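You operate a simulated robot arm through the tools that you are given. There is no shell and no other tool.

You run a simulated robot arm. Do the job below in one go: nothing can be reset, and whatever is moved stays where it is left.

Task
Measure the spool that is tagged TEST, then take its tag down.
Fine: green knob on to measure, off after; path knob to that spool, read the meter; the tag goes in the caps tray; no connector moves.

Only the result counts: the job must be done as asked and must still hold three seconds after the hand-in. Knocking over, shifting, dropping, spilling or breaking anything else fails it. Lids that push on must go on centred and level and be pressed home; caps that screw on are set level and turned clockwise until they are tight.

Robot
A 6-joint arm with a two-finger gripper, fixed in place. Base frame: the origin is at the foot of the arm, x ahead of it, y to its left, z up; the work surface is at about z = 800. Units: mm, degrees, N and s.
Its first joint turns from -166.0 to 166.0 degrees. Payload 3.43 kg.
The tool frame sits at the grasp point between the pads (the TCP): z along the fingers, y along the line on which they close. The tips reach 20 mm beyond it. Largest opening 190 mm; the body of the gripper starts 248 mm behind the TCP.
Orientation is told as [roll, pitch, yaw] about the base's x, y, z axes, in that order, counted from this pose: with the fingers straight down and closing along the base's y, the tool's x points along the base's -x, its y along +y and its z along -z.

Tools
- The arm moves only by the tool jog_arm. Its argument "deltas" is a list of rows, each an object (a shift or turn left out is 0, a gripper value left out holds the last) with "translation": the shift along the tool's x, y, z in mm, a list of three; "rotation": the turn, a rotation vector about the tool's x, y, z in degrees, a list of three. In form: [{"translation": [dx, dy, dz], "rotation": [ax, ay, az]}, ...]. A call has 1 to 20 rows; each row shifts and turns the commanded pose from where the row before left it, along the tool's axes as they then stand. "claw" is the opening, from 0 (shut) to 1 (fully open), set as the call begins (left out, the last holds). Each row takes 0.2 s and may step no farther than 50 mm and 8.6 degrees from the row before; otherwise, or with a gripper value out of range, the whole call is refused. A pose out of reach is approached as far as the arm can. The call stops where the force on the tool passes 40 N (or 10 N more than at its start, if that is more) or the arm is blocked; 0.2 s more then pass. Each finger travels about 153 mm/s and halts on what it meets, pressing with about 22 N; the grip force reading is that of the motor and also rises with nothing between the fingers. The clock runs only during rows and for 0.2 s after the last one: add rows that do not move to give the fingers time. The reply holds the time, the measured pose of the TCP, the force on the tool along the base axes, the opening and the grip force, in the units named above and with some noise, with the torque about the TCP (base axes, N m) and any sound that the robot's microphone picked up, and new pictures: "show" is both (left out), scene, wrist or none.
- Cameras (640 x 400 px; columns grow to the right, rows downward): "scene" is fixed at [219.5, -651.2, 1445.7]; the picture's right is [0.44, -0.90, 0.00], its down [0.77, 0.37, -0.51] and it looks along [0.46, 0.22, 0.86] (base axes); focal length 214 px, centre (320, 200). "wrist" rides on the gripper at [70, -8, -288] in the tool frame; the picture's right is [0.12, 0.99, 0.00], its down [-0.96, 0.12, -0.25] and it looks along [-0.25, 0.03, 0.97] (tool axes); focal length 261 px, centre (320, 200). There is no depth. A picture from a camera that has moved, and an enlarged one, comes with that camera's place and axes in the base frame and with its lens.
- raise_lower(by): slides the trunk up (or, below 0, down) by that many mm; the arm rides with it, the base frame stays. It gives what a move gives, with no picture.
- enlarge(camera, box): a new picture of the part [left, top, right, bottom] of that camera's present view, enlarged. It takes no simulated time.
- job_done(): hands the job in; it is judged then, once.

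Nothing tells you positions but the pictures and the camera data. Unless the task says otherwise, let go and move clear before handing in.

The tools are called after "Emit:" as name(argument=value, ...) on one line, values as JSON. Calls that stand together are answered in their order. jog_arm: Moves the arm, as the interface text tells. Its arguments: {"type":"object","properties":{"deltas":{"type":"array"},"claw":{"type":"number"},"show":{"type":"string","enum":["both","scene","wrist","none"]}},"required":["deltas"]} The other tools are called the same way: raise_lower (by) slides the trunk up or down; enlarge (camera, box) takes an enlarged picture of a part of a camera's view; job_done () hands the job in.

At the start:

```text
time_s: 0.0
position: [534.0, -508.5, 1249.2]
orientation: [0.0, 0.0, -0.1]
contact_force: [-0.7, 0.3, -0.7]
wrist_torque: [-0.02, -0.04, 0.02]
gripper_width: 190.2
grip_force: 0.1
trunk travel left (down, up): [-200.0, 240.0]
```

scene: 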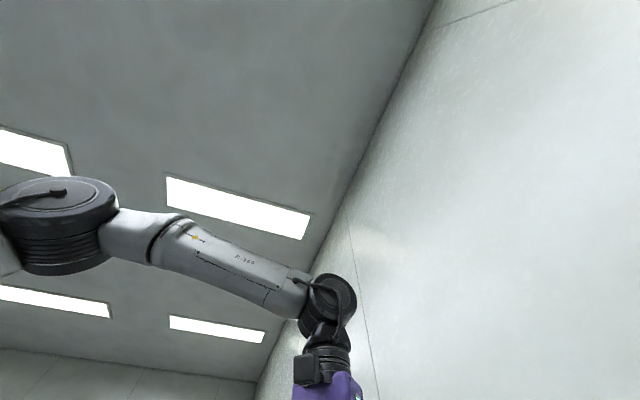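
wrist: 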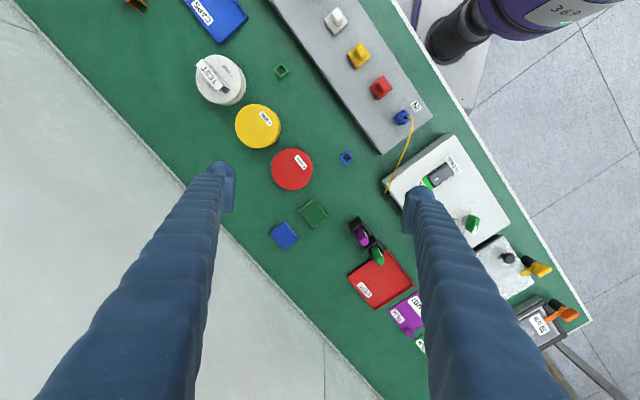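

I see a green bench with three spools (white tagged TEST, yellow, red), a connector panel with coloured connectors, a white meter box with a green knob, and other boxes; the scene camera looks up at the ceiling. I'll enlarge the wrist view to read the details first.

Emit:
enlarge(camera="wrist", box=[120, 0, 320, 125])

Emit:
enlarge(camera="wrist", box=[380, 120, 600, 260])

Emit:
enlarge(camera="wrist", box=[340, 200, 600, 360])

Emit:
enlarge(camera="wrist", box=[260, 0, 460, 125])

```text
3.20 times, centred on (220, 62) of wrist
camera zoom: at [465.2, -515.2, 1537.5], right [-0.12, 0.99, 0.0], down [0.96, 0.12, 0.25], along [0.25, 0.03, -0.97], focal length 834 px, centre (640, 640)
```

zoom: 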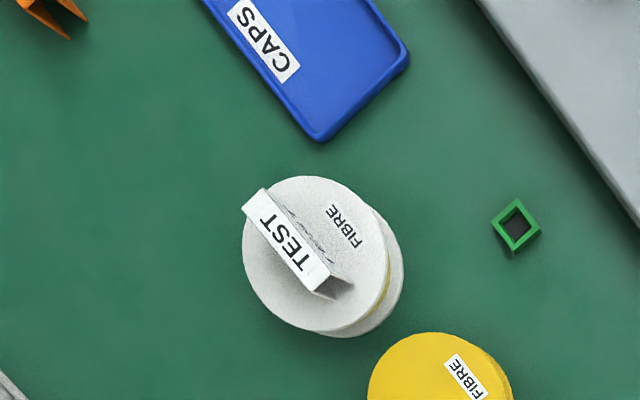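

```text
2.86 times, centred on (490, 190) of wrist
camera zoom: at [465.2, -515.2, 1537.5], right [-0.12, 0.99, 0.0], down [0.96, 0.12, 0.25], along [0.25, 0.03, -0.97], focal length 745 px, centre (-166, 229)
```

zoom: 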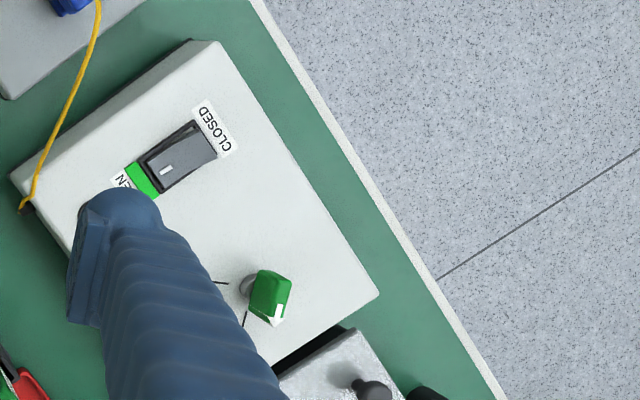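

```text
2.46 times, centred on (470, 280) of wrist
camera zoom: at [465.2, -515.2, 1537.5], right [-0.12, 0.99, 0.0], down [0.96, 0.12, 0.25], along [0.25, 0.03, -0.97], focal length 642 px, centre (-49, 3)
```

zoom: 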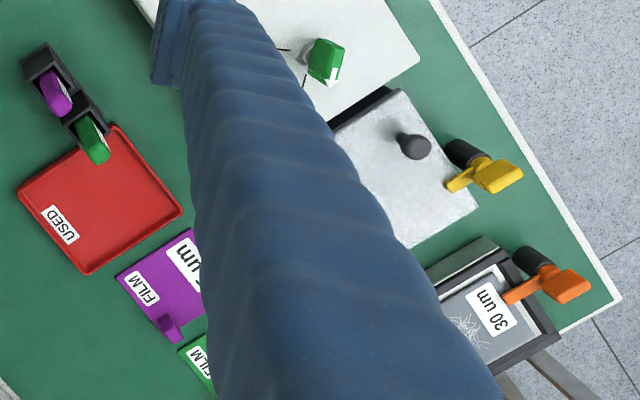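

```text
3.20 times, centred on (360, 62) of wrist
camera zoom: at [465.2, -515.2, 1537.5], right [-0.12, 0.99, 0.0], down [0.96, 0.12, 0.25], along [0.25, 0.03, -0.97], focal length 834 px, centre (192, 640)
```

zoom: 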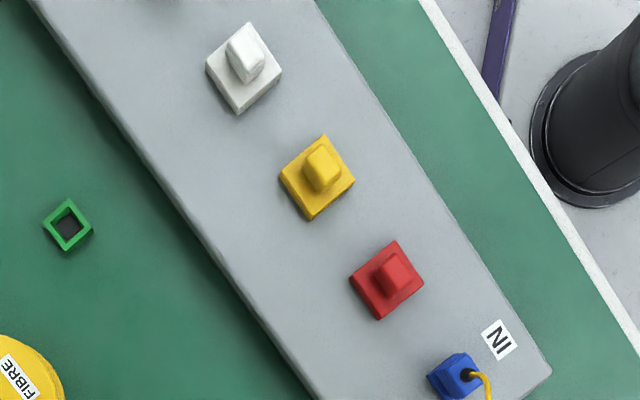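

The spool tagged TEST is the white one, near (370, -773). The bench continues out of view to the upper left, where the path knob and the meter may be, so I'll shift back a little and tilt the camera to see it.

Emit:
jog_arm(deltas=[{"translation": [50, 0, 0]}, {"translation": [50, 0, 0]}, {"translation": [50, 0, 0]}, {"rotation": [0, 8, 0]}, {"rotation": [0, 8, 0]}, {"rotation": [0, 8, 0]}], show="both")

```text
time_s: 1.4
position: [387.3, -506.9, 1248.8]
orientation: [0.0, 24.2, 0.0]
contact_force: [-0.1, -0.4, -0.1]
wrist_torque: [-0.06, 0.11, 0.03]
gripper_width: 190.1
grip_force: 0.1
trunk travel left (down, up): [-200.0, 240.0]
camera wrist: at [441.5, -514.6, 1540.3], right [-0.11, 0.99, 0.05], down [0.98, 0.12, -0.17], along [-0.17, 0.03, -0.98], focal length 261 px, centre (320, 200)
```

scene: 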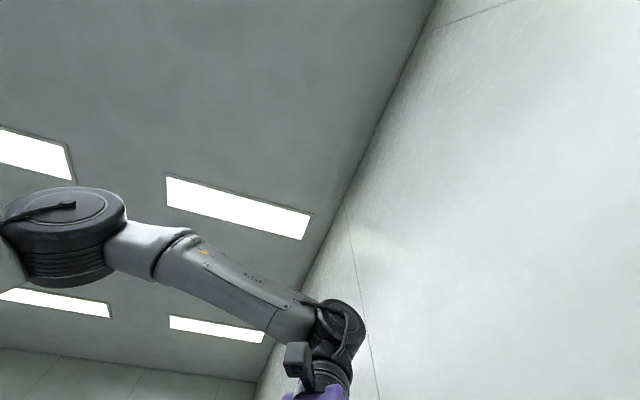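
wrist: 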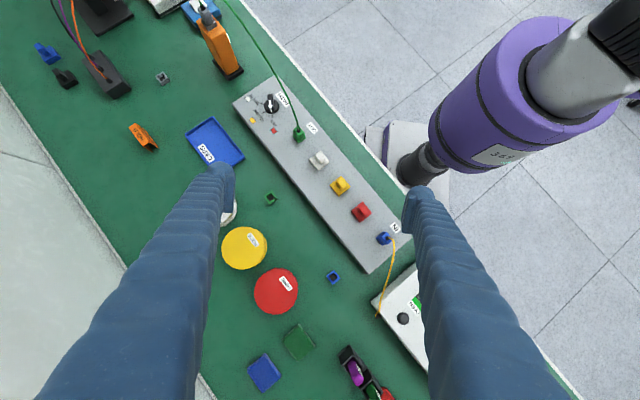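

Now I see the path knob at the far end of the grey panel, the blue CAPS tray, and more instruments at the upper left. I'll zoom in on those.

Emit:
enlarge(camera="wrist", box=[220, 60, 348, 140])

Emit:
enlarge(camera="wrist", box=[20, 0, 276, 160])

Emit:
enlarge(camera="wrist", box=[140, 100, 300, 200])

Emit:
enlarge(camera="wrist", box=[340, 220, 500, 320])

```text
5.00 times, centred on (284, 100) of wrist
camera zoom: at [441.5, -514.6, 1540.3], right [-0.11, 0.99, 0.05], down [0.98, 0.12, -0.17], along [-0.17, 0.03, -0.98], focal length 1303 px, centre (500, 700)
```

zoom: 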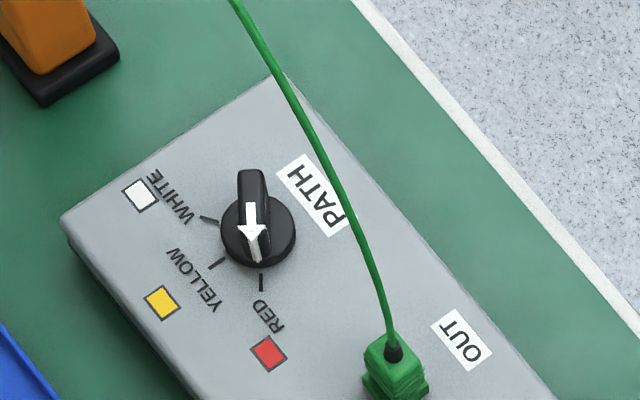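

```text
2.50 times, centred on (148, 80) of wrist
camera zoom: at [441.5, -514.6, 1540.3], right [-0.11, 0.99, 0.05], down [0.98, 0.12, -0.17], along [-0.17, 0.03, -0.98], focal length 652 px, centre (750, 500)
```

zoom: 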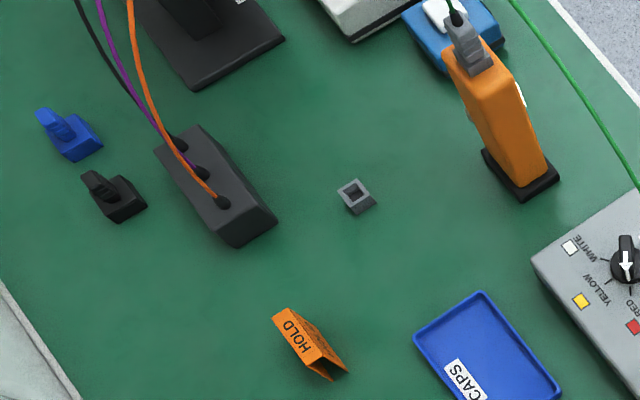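

```text
4.00 times, centred on (220, 150) of wrist
camera zoom: at [441.5, -514.6, 1540.3], right [-0.11, 0.99, 0.05], down [0.98, 0.12, -0.17], along [-0.17, 0.03, -0.98], focal length 1043 px, centre (720, 400)
```

zoom: 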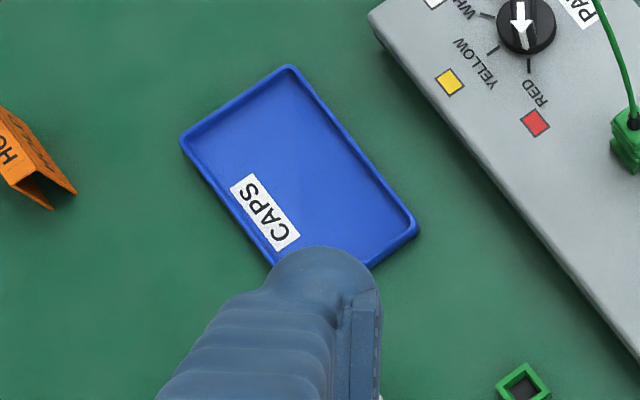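

```text
4.00 times, centred on (420, 270) of wrist
camera zoom: at [441.5, -514.6, 1540.3], right [-0.11, 0.99, 0.05], down [0.98, 0.12, -0.17], along [-0.17, 0.03, -0.98], focal length 1043 px, centre (-80, -80)
```

zoom: 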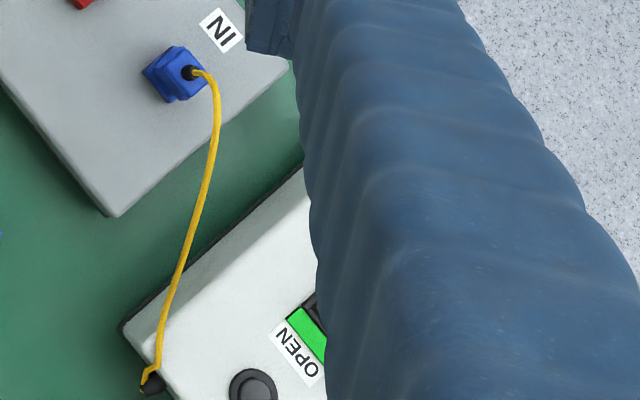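

The path knob currently points to RED; the tray and an orange handheld device (fed by the green cable) are visible too. I'll tilt further to see the meter area.

Emit:
jog_arm(deltas=[{"rotation": [0, 8, 0]}, {"rotation": [0, 8, 0]}, {"translation": [0, -50, 0]}, {"translation": [0, -50, 0]}], show="wrist")

```text
time_s: 2.4
position: [383.9, -608.6, 1246.7]
orientation: [0.0, 40.1, 0.1]
contact_force: [0.4, -1.7, 0.0]
wrist_torque: [0.09, 0.11, -0.08]
gripper_width: 190.1
grip_force: 0.0
trunk travel left (down, up): [-200.0, 240.0]
camera wrist: at [516.5, -616.0, 1512.7], right [-0.09, 0.99, 0.08], down [0.9, 0.12, -0.43], along [-0.44, 0.03, -0.9], focal length 261 px, centre (320, 200)
```

wrist: 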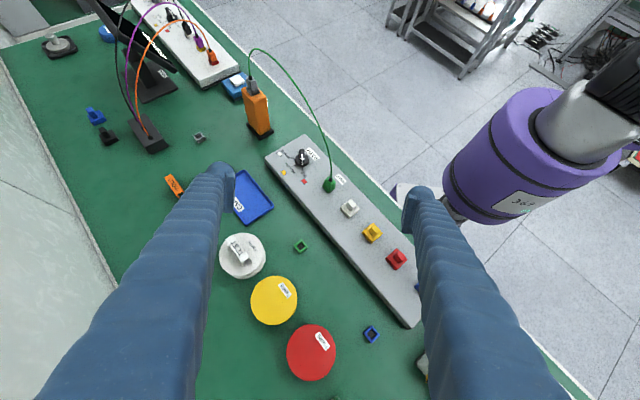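

Emit:
enlarge(camera="wrist", box=[20, 0, 180, 100])

Emit:
enlarge(camera="wrist", box=[200, 50, 328, 130])

Emit:
enlarge(camera="wrist", box=[120, 0, 280, 100])

Emit:
enlarge(camera="wrist", box=[200, 210, 296, 270])

Emit:
enlarge(camera="wrist", box=[260, 130, 356, 190])

```text
4.00 times, centred on (100, 50) of wrist
camera zoom: at [516.5, -616.0, 1512.7], right [-0.09, 0.99, 0.08], down [0.9, 0.12, -0.43], along [-0.44, 0.03, -0.9], focal length 1043 px, centre (1200, 800)
```

zoom: 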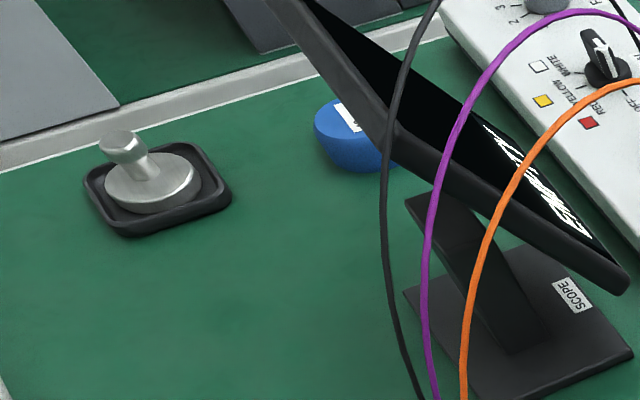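

```text
5.00 times, centred on (264, 90) of wrist
camera zoom: at [516.5, -616.0, 1512.7], right [-0.09, 0.99, 0.08], down [0.9, 0.12, -0.43], along [-0.44, 0.03, -0.9], focal length 1303 px, centre (600, 750)
```

zoom: 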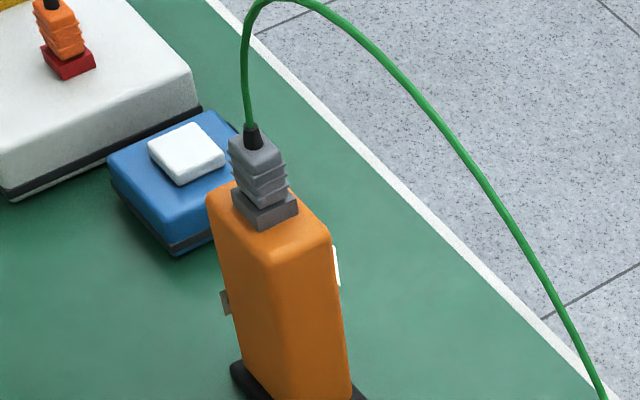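

```text
4.00 times, centred on (200, 50) of wrist
camera zoom: at [516.5, -616.0, 1512.7], right [-0.09, 0.99, 0.08], down [0.9, 0.12, -0.43], along [-0.44, 0.03, -0.9], focal length 1043 px, centre (800, 800)
```

zoom: 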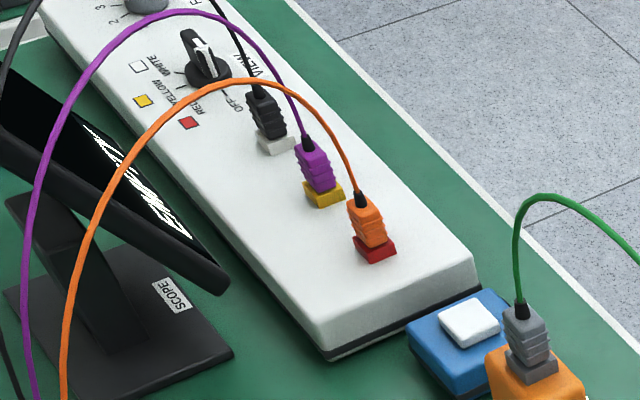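

```text
6.67 times, centred on (248, 240) of wrist
camera zoom: at [516.5, -616.0, 1512.7], right [-0.09, 0.99, 0.08], down [0.9, 0.12, -0.43], along [-0.44, 0.03, -0.9], focal length 1738 px, centre (800, -67)
```

zoom: 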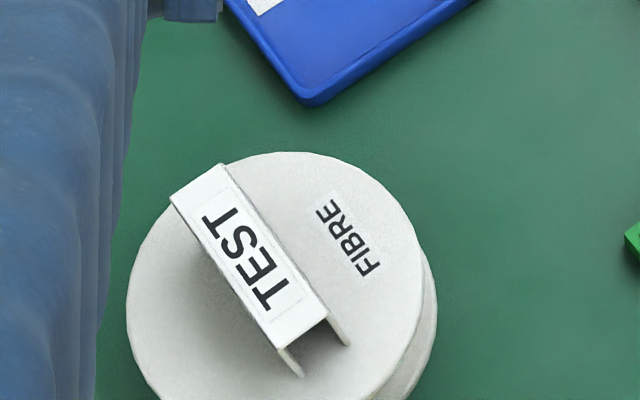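

```text
6.67 times, centred on (308, 160) of wrist
camera zoom: at [516.5, -616.0, 1512.7], right [-0.09, 0.99, 0.08], down [0.9, 0.12, -0.43], along [-0.44, 0.03, -0.9], focal length 1738 px, centre (400, 467)
```

zoom: 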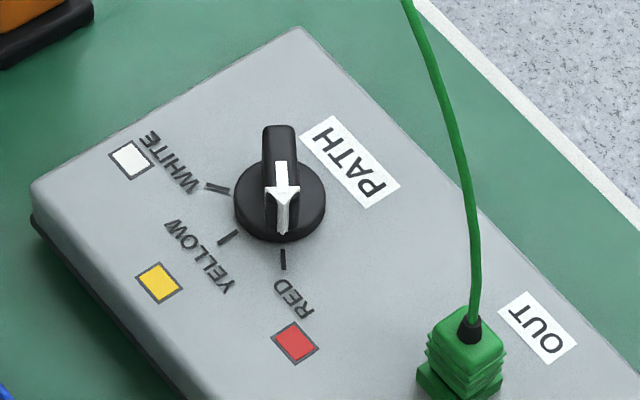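

The PATH knob is near (71, -660), pointing at RED; the orange handheld is near (-68, -826) and its display seems to face the robot. Before swinging over there I'll tilt up a bit more to see whether anything stands in the air (for example a scene-camera body) on the way.

Emit:
jog_arm(deltas=[{"rotation": [0, 8, 0]}, {"rotation": [0, 8, 0]}, {"rotation": [0, 8, 0]}], show="wrist")

```text
time_s: 3.2
position: [334.8, -586.5, 1214.9]
orientation: [-1.2, 63.6, -0.1]
contact_force: [0.0, -0.8, 0.1]
wrist_torque: [-0.08, -0.06, 0.12]
gripper_width: 190.1
grip_force: 0.1
out of reach, approached as far as the arm can: row 2, 3
trunk travel left (down, up): [-200.0, 240.0]
camera wrist: at [561.2, -588.7, 1406.2], right [-0.07, 0.99, 0.1], down [0.65, 0.12, -0.75], along [-0.76, 0.01, -0.65], focal length 261 px, centre (320, 200)
```

wrist: 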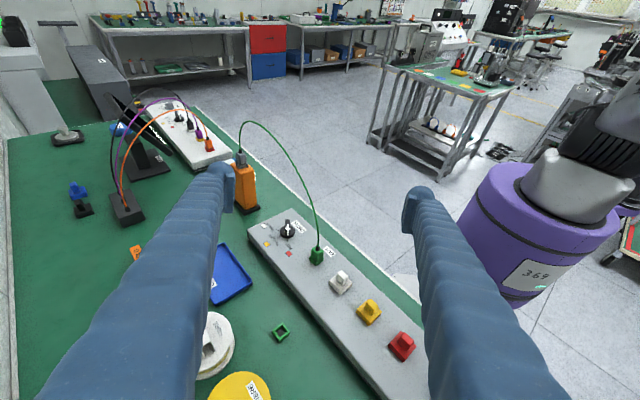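

Nothing hangs in the air in the visible region. I'll undo the extra tilt so I'm back within reach.

Emit:
jog_arm(deltas=[{"rotation": [0, -8, 0]}, {"rotation": [0, -8, 0]}, {"rotation": [0, -8, 0]}, {"rotation": [0, -8, 0]}, {"rotation": [0, -8, 0]}], show="none")

```text
time_s: 4.4
position: [331.6, -588.1, 1216.2]
orientation: [0.1, 23.8, -0.1]
contact_force: [-0.4, 0.8, 0.5]
wrist_torque: [0.03, -0.08, 0.0]
gripper_width: 189.9
grip_force: 0.0
trunk travel left (down, up): [-200.0, 240.0]
```

Pose is sane again at pitch 24°. I'll level the tool, yaw it to face the bench from the operator side, and swing inward around the base toward the meter side, staying high.

Emit:
jog_arm(deltas=[{"rotation": [0, -8, 0]}, {"rotation": [0, -8, 0]}, {"rotation": [0, -7.8, 0]}, {"translation": [40, 25, -10], "rotation": [0, 0, 0]}, {"translation": [40, 25, -10]}, {"translation": [40, 25, -10]}, {"translation": [40, 25, -10]}, {"rotation": [0, 0, 8]}, {"rotation": [0, 0, 8]}, {"rotation": [0, 0, 8]}, {"rotation": [0, 0, 8]}, {"rotation": [0, 0, 8]}, {"rotation": [0, 0, 5]}], show="wrist")

```text
time_s: 7.2
position: [172.7, -487.6, 1255.7]
orientation: [-0.2, 0.1, -45.1]
contact_force: [0.6, -0.3, -0.9]
wrist_torque: [-0.03, 0.01, 0.0]
gripper_width: 190.0
grip_force: 0.1
trunk travel left (down, up): [-200.0, 240.0]
camera wrist: at [119.4, -442.1, 1544.5], right [0.62, 0.78, 0.0], down [0.76, -0.6, 0.24], along [0.19, -0.15, -0.97], focal length 261 px, centre (320, 200)
```

wrist: 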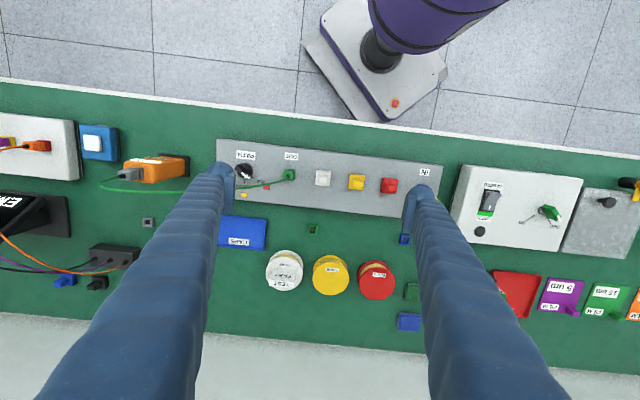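

Excellent overview: labels are now upright from the operator side. Let me zoom into the source box, the meter, the blue box and the knob.

Emit:
enlarge(camera="wrist", box=[440, 150, 600, 250])

Emit:
enlarge(camera="wrist", box=[70, 110, 214, 200])

Emit:
enlarge(camera="wrist", box=[210, 130, 338, 210])

Emit:
enlarge(camera="wrist", box=[0, 90, 160, 190])

Emit:
enlarge(camera="wrist", box=[210, 205, 338, 285])

```text
4.00 times, centred on (520, 200) of wrist
camera zoom: at [119.4, -442.1, 1544.5], right [0.62, 0.78, 0.0], down [0.76, -0.6, 0.24], along [0.19, -0.15, -0.97], focal length 1043 px, centre (-480, 200)
```

zoom: 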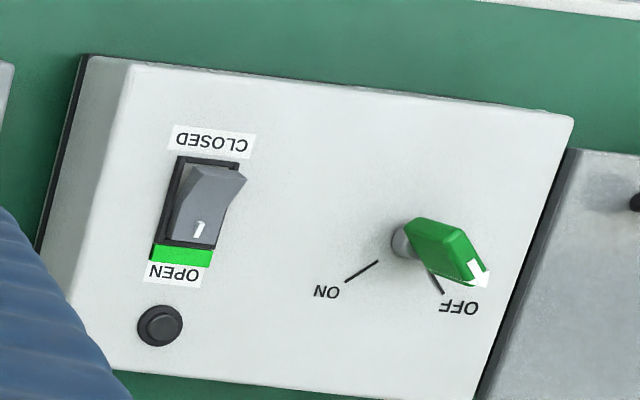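

```text
4.44 times, centred on (142, 155) of wrist
camera zoom: at [119.4, -442.1, 1544.5], right [0.62, 0.78, 0.0], down [0.76, -0.6, 0.24], along [0.19, -0.15, -0.97], focal length 1158 px, centre (1111, 400)
```

zoom: 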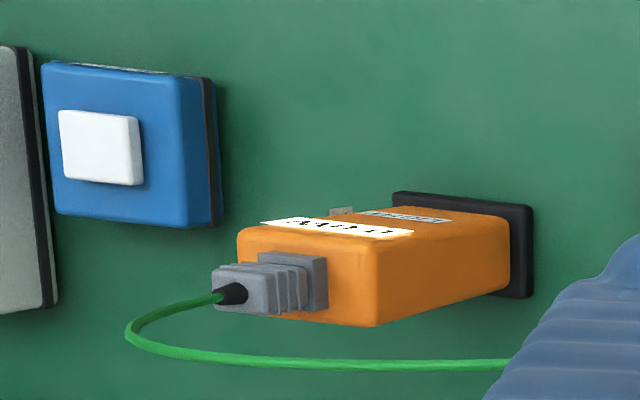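

```text
5.00 times, centred on (274, 170) of wrist
camera zoom: at [119.4, -442.1, 1544.5], right [0.62, 0.78, 0.0], down [0.76, -0.6, 0.24], along [0.19, -0.15, -0.97], focal length 1303 px, centre (550, 350)
```

zoom: 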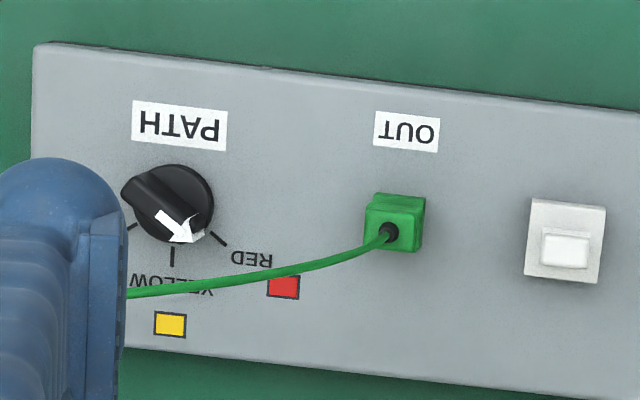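

```text
4.00 times, centred on (80, 140) of wrist
camera zoom: at [119.4, -442.1, 1544.5], right [0.62, 0.78, 0.0], down [0.76, -0.6, 0.24], along [0.19, -0.15, -0.97], focal length 1043 px, centre (1280, 440)
```

zoom: 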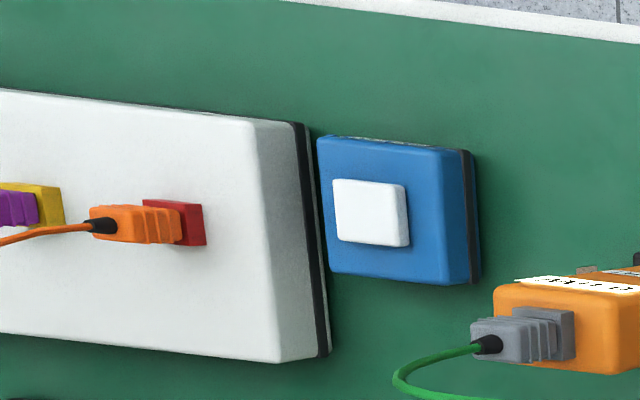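

```text
5.00 times, centred on (274, 245) of wrist
camera zoom: at [119.4, -442.1, 1544.5], right [0.62, 0.78, 0.0], down [0.76, -0.6, 0.24], along [0.19, -0.15, -0.97], focal length 1303 px, centre (550, -25)
```

zoom: 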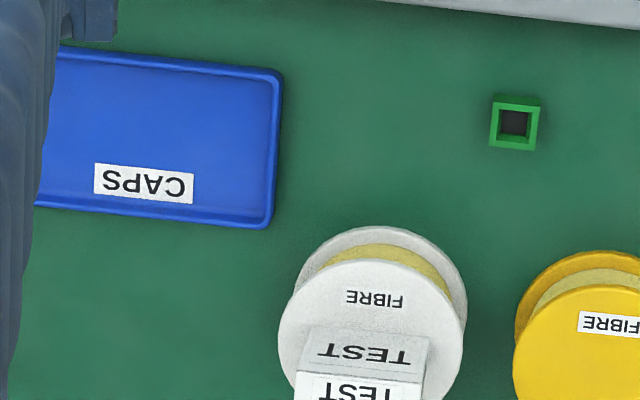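

The shutter rocker is at OPEN, the green knob points to OFF, the path knob at RED, and the meter's display faces the robot. The green cable arches over the path knob, so I need to learn its 3D course; first a tighter zoom of the meter.

Emit:
enlarge(camera="wrist", box=[116, 145, 196, 195])

Emit:
jog_arm(deltas=[{"translation": [35, -35, 0]}, {"translation": [35, -35, 0]}, {"translation": [35, -35, 0]}, {"translation": [35, -35, 0]}, {"translation": [25, -35, 0]}, {"translation": [25, -35, 0]}, {"translation": [10, -30, 0]}], show="wrist")

```text
8.00 times, centred on (156, 170) of wrist
camera zoom: at [119.4, -442.1, 1544.5], right [0.62, 0.78, 0.0], down [0.76, -0.6, 0.24], along [0.19, -0.15, -0.97], focal length 2085 px, centre (1632, 440)
```

zoom: 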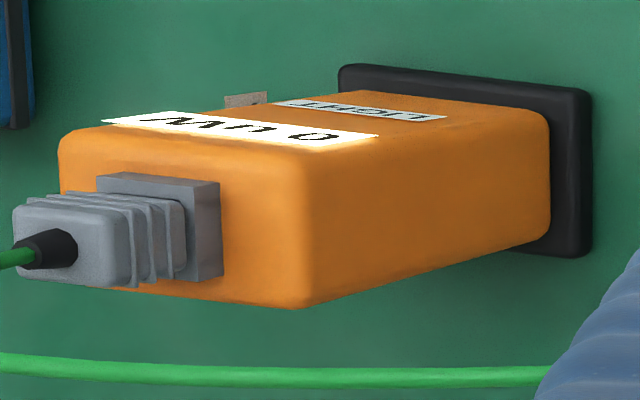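

```text
time_s: 8.8
position: [-136.8, -517.1, 1256.8]
orientation: [-0.2, 0.0, -44.9]
contact_force: [-0.1, 0.1, 0.5]
wrist_torque: [-0.01, -0.05, 0.02]
gripper_width: 190.0
grip_force: 0.1
trunk travel left (down, up): [-200.0, 240.0]
camera wrist: at [-191.3, -472.5, 1544.9], right [0.62, 0.79, 0.0], down [0.76, -0.6, 0.25], along [0.19, -0.15, -0.97], focal length 261 px, centre (320, 200)
```

wrist: 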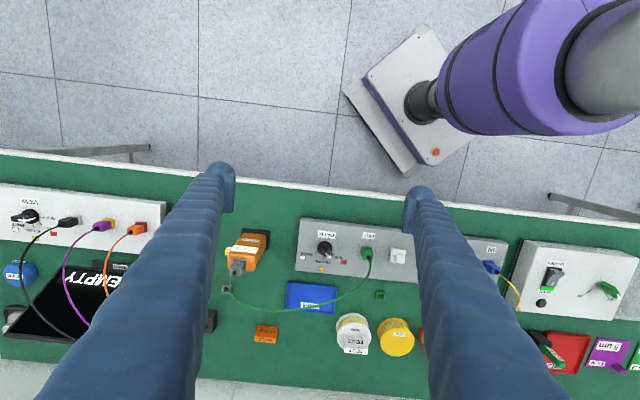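

The meter reads 0 µW with the source off. Zooming in on the meter, path knob and white spool from here.

Emit:
enlarge(camera="wrist", box=[210, 220, 290, 270])

Emit:
enlarge(camera="wrist", box=[290, 215, 402, 285])

Emit:
enlarge(camera="wrist", box=[220, 220, 412, 340])

Emit:
enlarge(camera="wrist", box=[330, 300, 410, 350])

Emit:
enlarge(camera="wrist", box=[510, 230, 638, 310])

Emit:
enlarge(camera="wrist", box=[0, 180, 176, 290])

```text
8.00 times, centred on (250, 245) of wrist
camera zoom: at [-191.3, -472.5, 1544.9], right [0.62, 0.79, 0.0], down [0.76, -0.6, 0.25], along [0.19, -0.15, -0.97], focal length 2085 px, centre (880, -160)
```

zoom: 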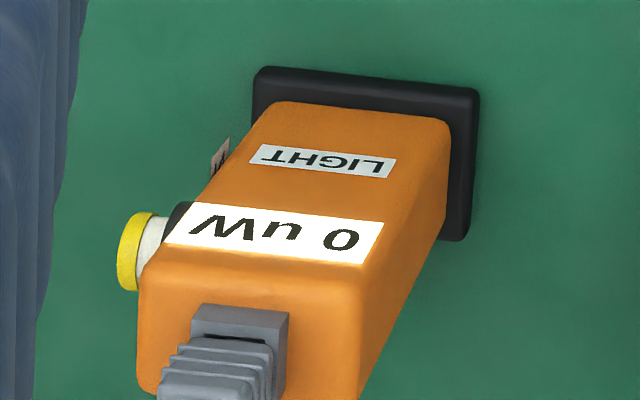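

```text
5.71 times, centred on (346, 250) of wrist
camera zoom: at [-191.3, -472.5, 1544.9], right [0.62, 0.79, 0.0], down [0.76, -0.6, 0.25], along [0.19, -0.15, -0.97], focal length 1489 px, centre (171, -86)
```

zoom: 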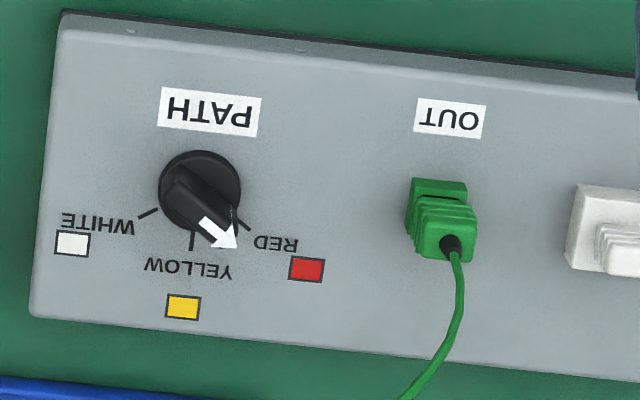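

```text
3.33 times, centred on (316, 280) of wrist
camera zoom: at [-191.3, -472.5, 1544.9], right [0.62, 0.79, 0.0], down [0.76, -0.6, 0.25], along [0.19, -0.15, -0.97], focal length 869 px, centre (333, -67)
```

zoom: 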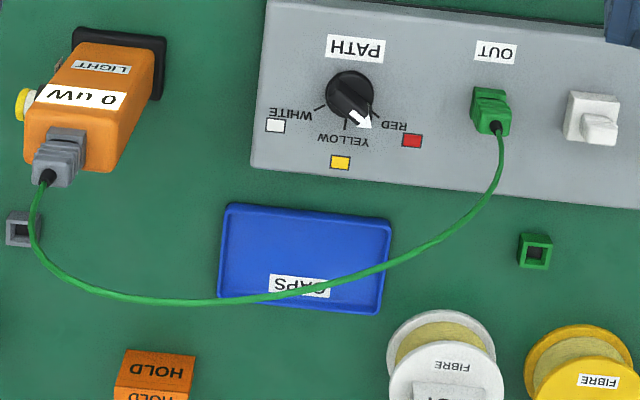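

```text
8.00 times, centred on (370, 325) of wrist
camera zoom: at [-191.3, -472.5, 1544.9], right [0.62, 0.79, 0.0], down [0.76, -0.6, 0.25], along [0.19, -0.15, -0.97], focal length 2085 px, centre (-80, -800)
```

zoom: 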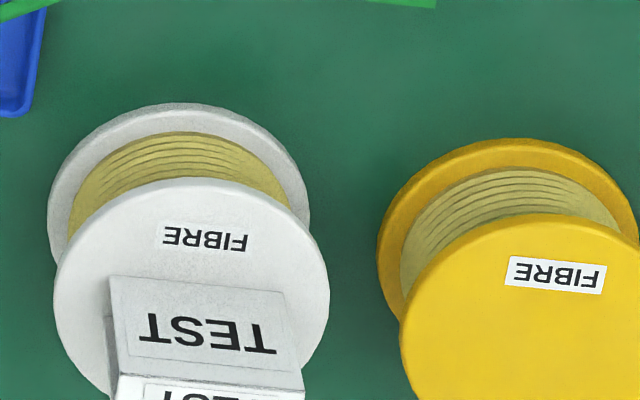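

```text
5.00 times, centred on (574, 270) of wrist
camera zoom: at [-191.3, -472.5, 1544.9], right [0.62, 0.79, 0.0], down [0.76, -0.6, 0.25], along [0.19, -0.15, -0.97], focal length 1303 px, centre (-950, -150)
```

zoom: 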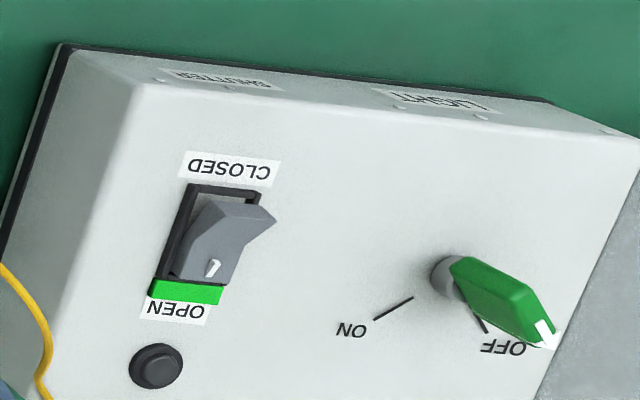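

```text
3.64 times, centred on (88, 235) of wrist
camera zoom: at [-191.3, -472.5, 1544.9], right [0.62, 0.79, 0.0], down [0.76, -0.6, 0.25], along [0.19, -0.15, -0.97], focal length 948 px, centre (1164, 73)
```

zoom: 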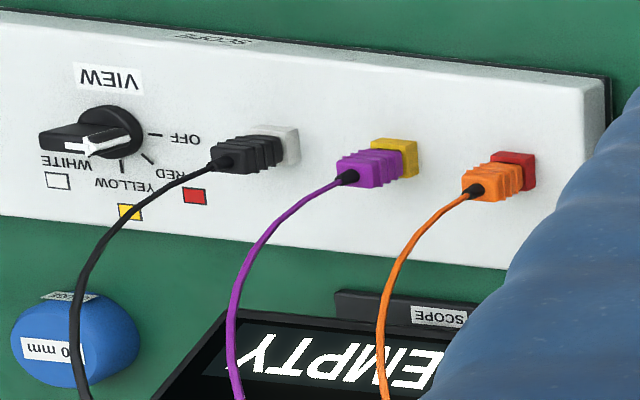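

The meter reads 0 µW; the cable arch passes directly over the path knob at about z = 1100, so I'll work the path knob with the hand leaned back toward the robot side, staying clear of the cable. RED points along +x and WHITE along -y, so the knob needs about 90° clockwise. First I'll orient the hand here and check reach.

Emit:
jog_arm(deltas=[{"rotation": [0, 0, -7.5]}, {"rotation": [0, 0, -7.5]}, {"rotation": [0, 0, -7.5]}, {"rotation": [0, 0, -7.5]}, {"rotation": [0, 0, -7.5]}, {"rotation": [0, 0, -7.5]}, {"rotation": [0, -8, 0]}, {"rotation": [0, -8, 0]}, {"rotation": [0, -8, 0]}, {"rotation": [0, -8, 0]}, {"rotation": [0, -8, 0]}], claw=0.4, show="wrist")

```text
time_s: 11.2
position: [-138.4, -516.3, 1258.1]
orientation: [0.0, -40.0, 0.0]
contact_force: [0.2, -0.2, -0.8]
wrist_torque: [-0.05, -0.09, 0.01]
gripper_width: 76.1
grip_force: 0.1
trunk travel left (down, up): [-200.0, 240.0]
camera wrist: at [-377.4, -523.2, 1432.2], right [-0.09, 0.99, -0.08], down [0.58, 0.12, 0.81], along [0.81, 0.03, -0.58], focal length 261 px, centre (320, 200)
```

wrist: 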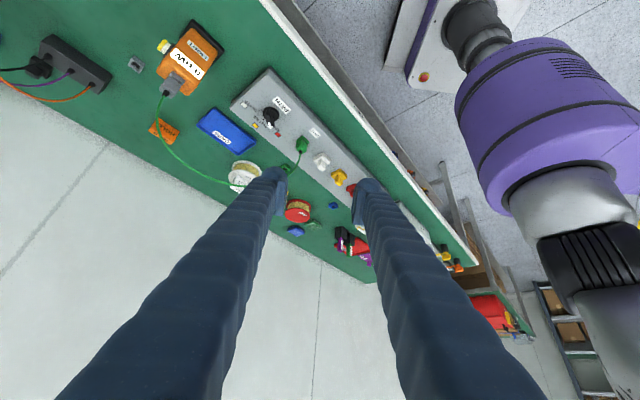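

That lean is reachable. Now I'll approach to a standoff about 130 mm short of the path knob, on the robot side of the cable.

Emit:
jog_arm(deltas=[{"translation": [11.4, -18.1, 38.3]}, {"translation": [11.4, -18.1, 38.3]}, {"translation": [11.4, -18.1, 38.3]}, {"translation": [11.4, -18.1, 38.3]}, {"translation": [11.4, -18.1, 38.3]}, {"translation": [11.4, -18.1, 38.3]}, {"translation": [11.4, -18.1, 38.3]}, {"translation": [11.4, -18.1, 38.3]}], show="wrist")

Emit:
enlarge(camera="wrist", box=[240, 140, 400, 240])

```text
time_s: 13.0
position: [-13.8, -663.0, 964.9]
orientation: [0.0, -39.8, 0.0]
contact_force: [-0.4, 0.4, -0.3]
wrist_torque: [-0.01, -0.01, -0.01]
gripper_width: 75.9
grip_force: 0.1
trunk travel left (down, up): [-200.0, 240.0]
camera wrist: at [-251.1, -670.3, 1140.8], right [-0.09, 0.99, -0.08], down [0.58, 0.11, 0.81], along [0.81, 0.03, -0.59], focal length 261 px, centre (320, 200)
```

wrist: 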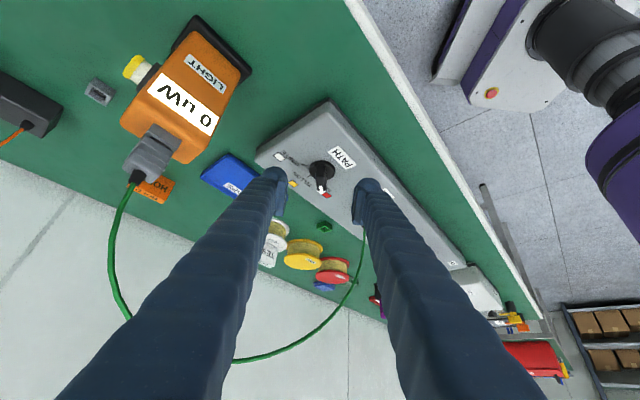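

```text
4.00 times, centred on (320, 190) of wrist
camera zoom: at [-251.1, -670.3, 1140.8], right [-0.09, 0.99, -0.08], down [0.58, 0.11, 0.81], along [0.81, 0.03, -0.59], focal length 1043 px, centre (320, 240)
```

zoom: 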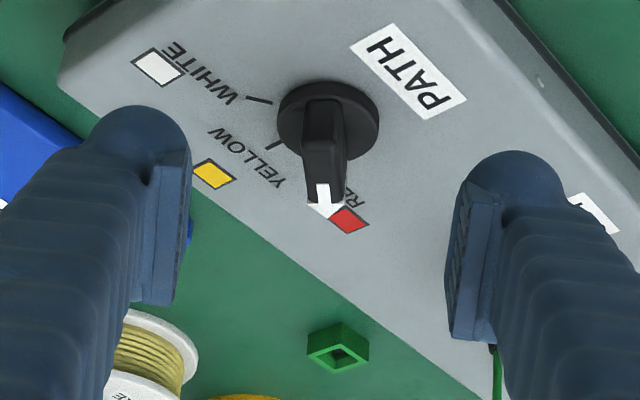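

The knob and its bar are well visible. Zooming tighter to measure the bar.

Emit:
enlarge(camera="wrist", box=[288, 150, 352, 190])

Emit:
enlarge(camera="wrist", box=[120, 10, 248, 90])

```text
10.00 times, centred on (320, 170) of wrist
camera zoom: at [-251.1, -670.3, 1140.8], right [-0.09, 0.99, -0.08], down [0.58, 0.11, 0.81], along [0.81, 0.03, -0.59], focal length 2606 px, centre (320, 500)
```

zoom: 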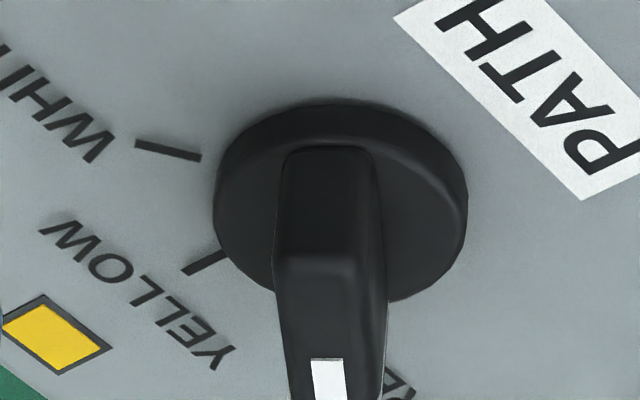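

```text
5.00 times, centred on (184, 50) of wrist
camera zoom: at [-251.1, -670.3, 1140.8], right [-0.09, 0.99, -0.08], down [0.58, 0.11, 0.81], along [0.81, 0.03, -0.59], focal length 1303 px, centre (1000, 950)
```

zoom: 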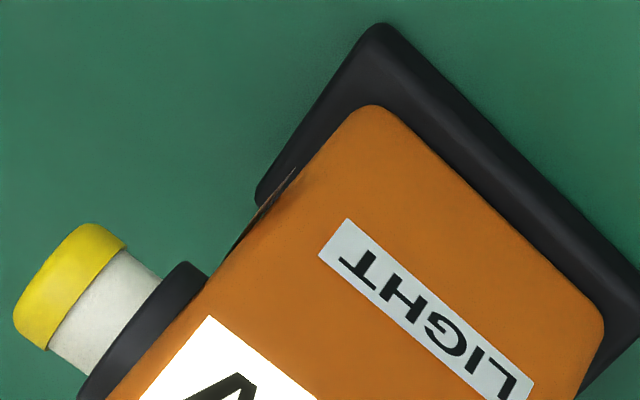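

Measured: knob axis near (73, -660), panel top about z = 842, bar from z ≈ 848 to 871, about 17 mm wide, pointing about +10°. I'll advance most of the way with the fingers straddling the bar and check.

Emit:
jog_arm(deltas=[{"translation": [-3, 0.9, 20]}, {"translation": [-3, 0.9, 20]}, {"translation": [-3, 0.9, 20]}, {"translation": [-3, 0.8, 20]}], show="wrist")

Emit:
enlarge(camera="wrist", box=[256, 150, 384, 230])

```text
time_s: 14.0
position: [47.6, -658.5, 908.6]
orientation: [0.1, -39.8, 0.0]
contact_force: [-0.2, 0.6, 0.7]
wrist_torque: [0.01, 0.05, -0.02]
gripper_width: 75.9
grip_force: 0.0
trunk travel left (down, up): [-200.0, 240.0]
camera wrist: at [-188.6, -665.3, 1085.7], right [-0.09, 0.99, -0.08], down [0.58, 0.12, 0.81], along [0.81, 0.03, -0.59], focal length 261 px, centre (320, 200)
```

wrist: 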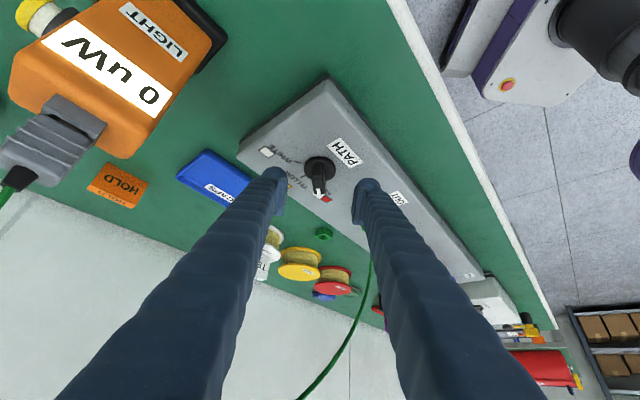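

```text
5.00 times, centred on (320, 190) of wrist
camera zoom: at [-188.6, -665.3, 1085.7], right [-0.09, 0.99, -0.08], down [0.58, 0.12, 0.81], along [0.81, 0.03, -0.59], focal length 1303 px, centre (320, 250)
```

zoom: 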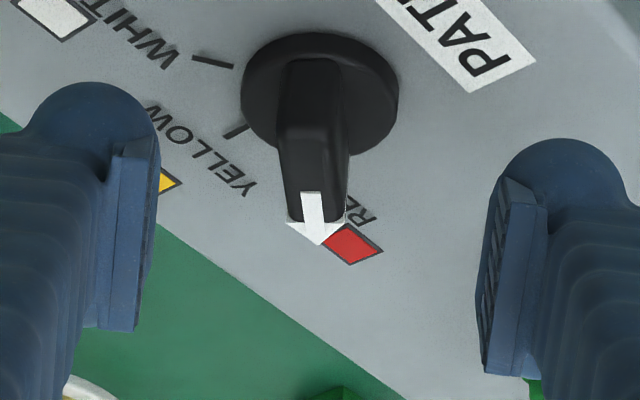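

The fingers straddle the bar. I'll go down to the bar (TCP z ≈ 880, tips just above the disc) and stop before closing.

Emit:
jog_arm(deltas=[{"translation": [-0.4, -0.4, 13]}, {"translation": [-0.4, -0.3, 13]}, {"translation": [-0.3, -0.3, 12]}], show="wrist")

Emit:
enlarge(camera="wrist", box=[256, 150, 384, 230])

```text
time_s: 14.8
position: [73.8, -658.7, 880.7]
orientation: [0.0, -39.8, 0.0]
contact_force: [-0.5, 0.4, 0.2]
wrist_torque: [-0.03, -0.02, -0.01]
gripper_width: 76.0
grip_force: 0.1
trunk travel left (down, up): [-200.0, 240.0]
camera wrist: at [-163.6, -666.4, 1057.8], right [-0.09, 0.99, -0.08], down [0.58, 0.12, 0.81], along [0.81, 0.03, -0.59], focal length 261 px, centre (320, 200)
```

wrist: 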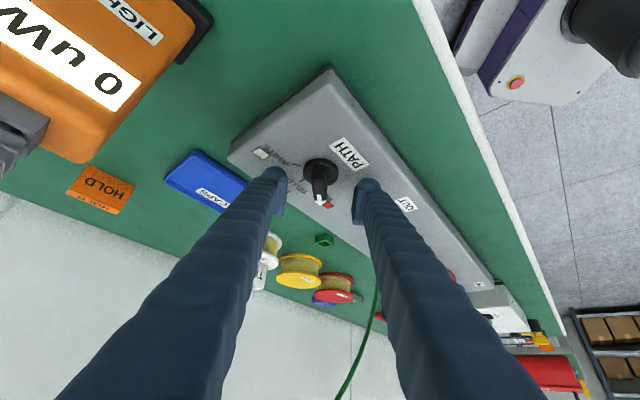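

```text
5.00 times, centred on (320, 190) of wrist
camera zoom: at [-163.6, -666.4, 1057.8], right [-0.09, 0.99, -0.08], down [0.58, 0.12, 0.81], along [0.81, 0.03, -0.59], focal length 1303 px, centre (320, 250)
```

zoom: 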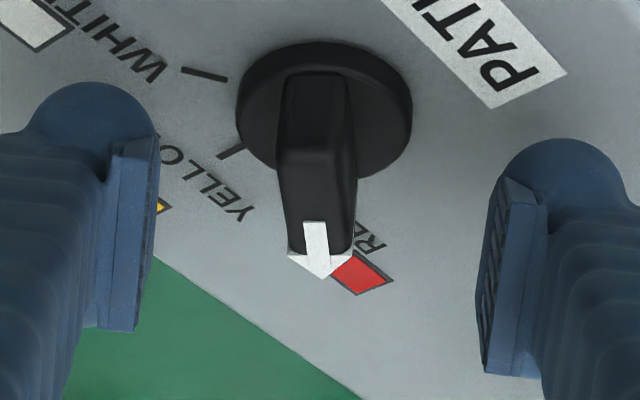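

Aligned over the bar. Closing the gripper on it.

Emit:
jog_arm(deltas=[{"translation": [0, 0, 0]}, {"translation": [0, 0, 0]}, {"translation": [0, 0, 0]}], claw=0.0, show="wrist")

Emit:
enlarge(camera="wrist", box=[256, 150, 384, 230])

```text
time_s: 15.6
position: [72.5, -660.6, 882.4]
orientation: [-0.1, -39.8, 0.0]
contact_force: [-1.3, -17.0, -0.8]
wrist_torque: [-0.27, 0.34, 0.12]
gripper_width: 13.9
grip_force: 44.6
trunk travel left (down, up): [-200.0, 240.0]
camera wrist: at [-163.9, -667.8, 1058.1], right [-0.09, 0.99, -0.08], down [0.58, 0.12, 0.81], along [0.81, 0.03, -0.59], focal length 261 px, centre (320, 200)
```

wrist: 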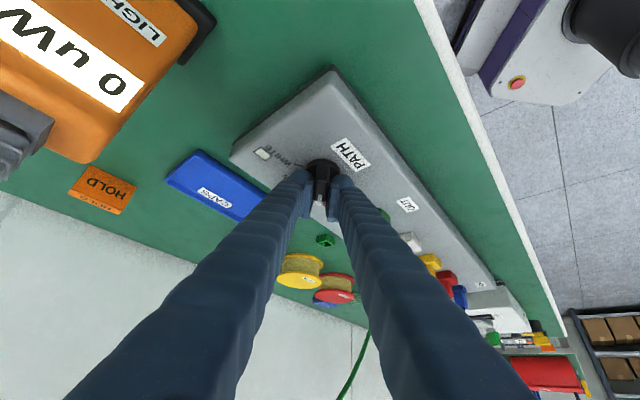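

```text
5.00 times, centred on (320, 190) of wrist
camera zoom: at [-163.9, -667.8, 1058.1], right [-0.09, 0.99, -0.08], down [0.58, 0.12, 0.81], along [0.81, 0.03, -0.59], focal length 1303 px, centre (320, 250)
```

zoom: 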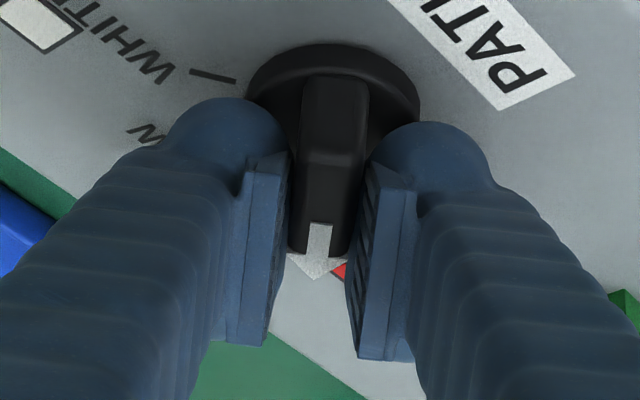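

The bar is held at about 14 mm, with a sideways load of 17 N showing I'm about a millimetre off centre. I'll shift a little toward -y to balance it.

Emit:
jog_arm(deltas=[{"translation": [0, -0.7, 0]}, {"translation": [0, -0.7, 0]}, {"translation": [0, 0, 0]}], show="none")

```text
time_s: 16.4
position: [73.3, -660.5, 881.3]
orientation: [-0.1, -39.8, 0.0]
contact_force: [-1.5, -24.1, 17.3]
wrist_torque: [-0.37, 0.14, 0.16]
gripper_width: 13.9
grip_force: 45.5
trunk travel left (down, up): [-200.0, 240.0]
```

Load went up rather than down, so I'll shift the other way.

Emit:
jog_arm(deltas=[{"translation": [0, 0.7, 0]}, {"translation": [0, 0.7, 0]}, {"translation": [0, 0.7, 0]}, {"translation": [0, 0, 0]}], show="none")

```text
time_s: 16.9
position: [73.7, -661.8, 882.1]
orientation: [-0.2, -39.8, 0.0]
contact_force: [-0.8, -2.4, 0.7]
wrist_torque: [-0.12, -0.32, 0.01]
gripper_width: 13.8
grip_force: 44.8
trunk travel left (down, up): [-200.0, 240.0]
stopped in row 2: the force on the tool passed its limit at 41 N (the readings are from after the stop); the commanded pose is now the measured one
```

Now balanced at y ≈ -661.8 with nearly zero load. Let me check the view before turning.

Emit:
enlarge(camera="wrist", box=[272, 150, 368, 210])

```text
6.67 times, centred on (320, 180) of wrist
camera zoom: at [-164.1, -667.2, 1057.8], right [-0.09, 0.99, -0.08], down [0.58, 0.12, 0.81], along [0.81, 0.03, -0.59], focal length 1738 px, centre (320, 333)
```

zoom: 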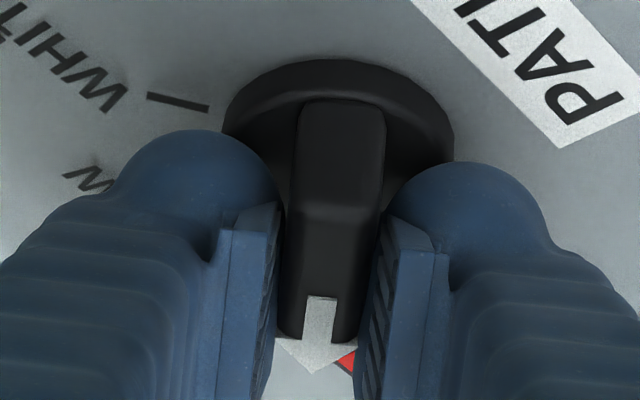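

The bar has turned to align with the pads (now about 0°). I'll start turning clockwise about the vertical axis in small steps and watch the load.

Emit:
jog_arm(deltas=[{"rotation": [3.2, 0, 3.84]}, {"rotation": [3.2, 0, 3.84]}, {"rotation": [3.2, 0, 3.84]}], show="none")

```text
time_s: 17.7
position: [73.4, -663.2, 882.0]
orientation: [-0.2, -39.8, -15.1]
contact_force: [-3.7, -16.8, -11.6]
wrist_torque: [-0.12, 0.55, 0.1]
gripper_width: 13.9
grip_force: 45.3
trunk travel left (down, up): [-200.0, 240.0]
```

The knob turns smoothly with a modest load (about 17 N in -y). I'll continue turning with a slight shift toward -y.

Emit:
jog_arm(deltas=[{"translation": [0, -0.5, 0], "rotation": [3.2, 0, 3.84]}, {"translation": [0, -0.5, 0], "rotation": [3.2, 0, 3.84]}, {"rotation": [3.2, 0, 3.84]}, {"rotation": [3.2, 0, 3.84]}], show="none")

```text
time_s: 18.7
position: [71.6, -665.1, 882.1]
orientation: [-0.2, -39.9, -35.1]
contact_force: [-15.9, -28.2, -7.9]
wrist_torque: [0.1, 0.98, 0.17]
gripper_width: 14.3
grip_force: 44.9
trunk travel left (down, up): [-200.0, 240.0]
```

Lateral load has risen to about 32 N along the closing axis; I'll relieve it by shifting along the closing direction.

Emit:
jog_arm(deltas=[{"translation": [0, -0.8, 0]}, {"translation": [0, -0.8, 0]}, {"translation": [0, 0, 0]}], show="wrist")

Emit:
enlarge(camera="wrist", box=[256, 140, 384, 220])

```text
time_s: 19.5
position: [72.8, -664.0, 882.7]
orientation: [-0.1, -39.9, -35.1]
contact_force: [-8.2, -26.6, -10.2]
wrist_torque: [-0.48, -0.13, 0.18]
gripper_width: 14.0
grip_force: 44.9
trunk travel left (down, up): [-200.0, 240.0]
camera wrist: at [-127.1, -532.9, 1057.4], right [0.5, 0.86, -0.08], down [0.54, -0.24, 0.81], along [0.68, -0.44, -0.59], focal length 261 px, centre (320, 200)
```

wrist: 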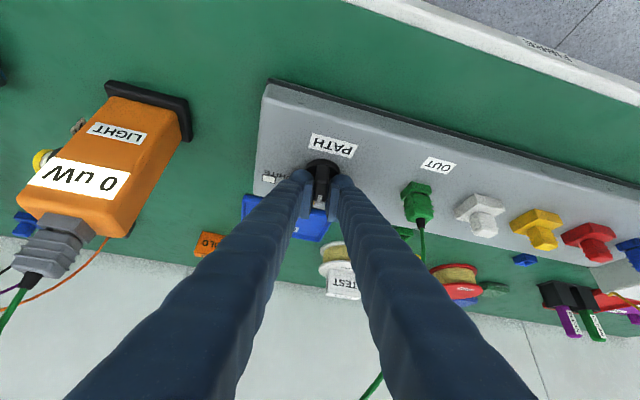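

```text
5.00 times, centred on (320, 180) of wrist
camera zoom: at [-127.1, -532.9, 1057.4], right [0.5, 0.86, -0.08], down [0.54, -0.24, 0.81], along [0.68, -0.44, -0.59], focal length 1303 px, centre (320, 300)
```

zoom: 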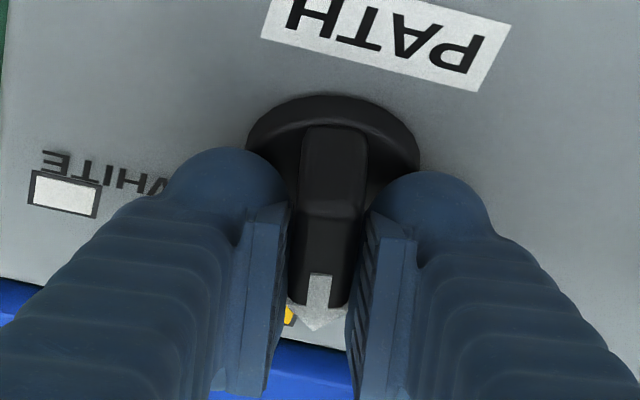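

The knob follows the hand (arrow now near YELLOW). I'll relieve a little more and keep turning.

Emit:
jog_arm(deltas=[{"translation": [0, -0.8, 0]}, {"translation": [0, -0.8, 0]}, {"translation": [0, 0, 0]}], show="none")

```text
time_s: 20.3
position: [73.1, -664.8, 881.3]
orientation: [0.0, -39.8, -35.0]
contact_force: [-4.7, -15.4, -2.6]
wrist_torque: [-0.21, 0.03, 0.06]
gripper_width: 14.1
grip_force: 44.6
trunk travel left (down, up): [-200.0, 240.0]
```

Load is falling (15 N). I'll continue the turn with small corrections.

Emit:
jog_arm(deltas=[{"translation": [0, -0.5, 0], "rotation": [3.2, 0, 3.84]}, {"translation": [0, -0.5, 0], "rotation": [3.2, 0, 3.84]}, {"translation": [0, -0.5, 0], "rotation": [3.2, 0, 3.84]}, {"translation": [0, -0.5, 0], "rotation": [3.2, 0, 3.84]}], show="none")

```text
time_s: 21.4
position: [70.8, -666.4, 884.4]
orientation: [1.5, -38.7, -55.0]
contact_force: [11.4, -9.3, -18.1]
wrist_torque: [-0.23, -0.23, 0.01]
gripper_width: 14.2
grip_force: 45.2
out of reach, approached as far as the arm can: row 3, 4
trunk travel left (down, up): [-200.0, 240.0]
stopped in row 4: the force on the tool passed its limit at 48 N (the readings are from after the stop); the commanded pose is now the measured one
```

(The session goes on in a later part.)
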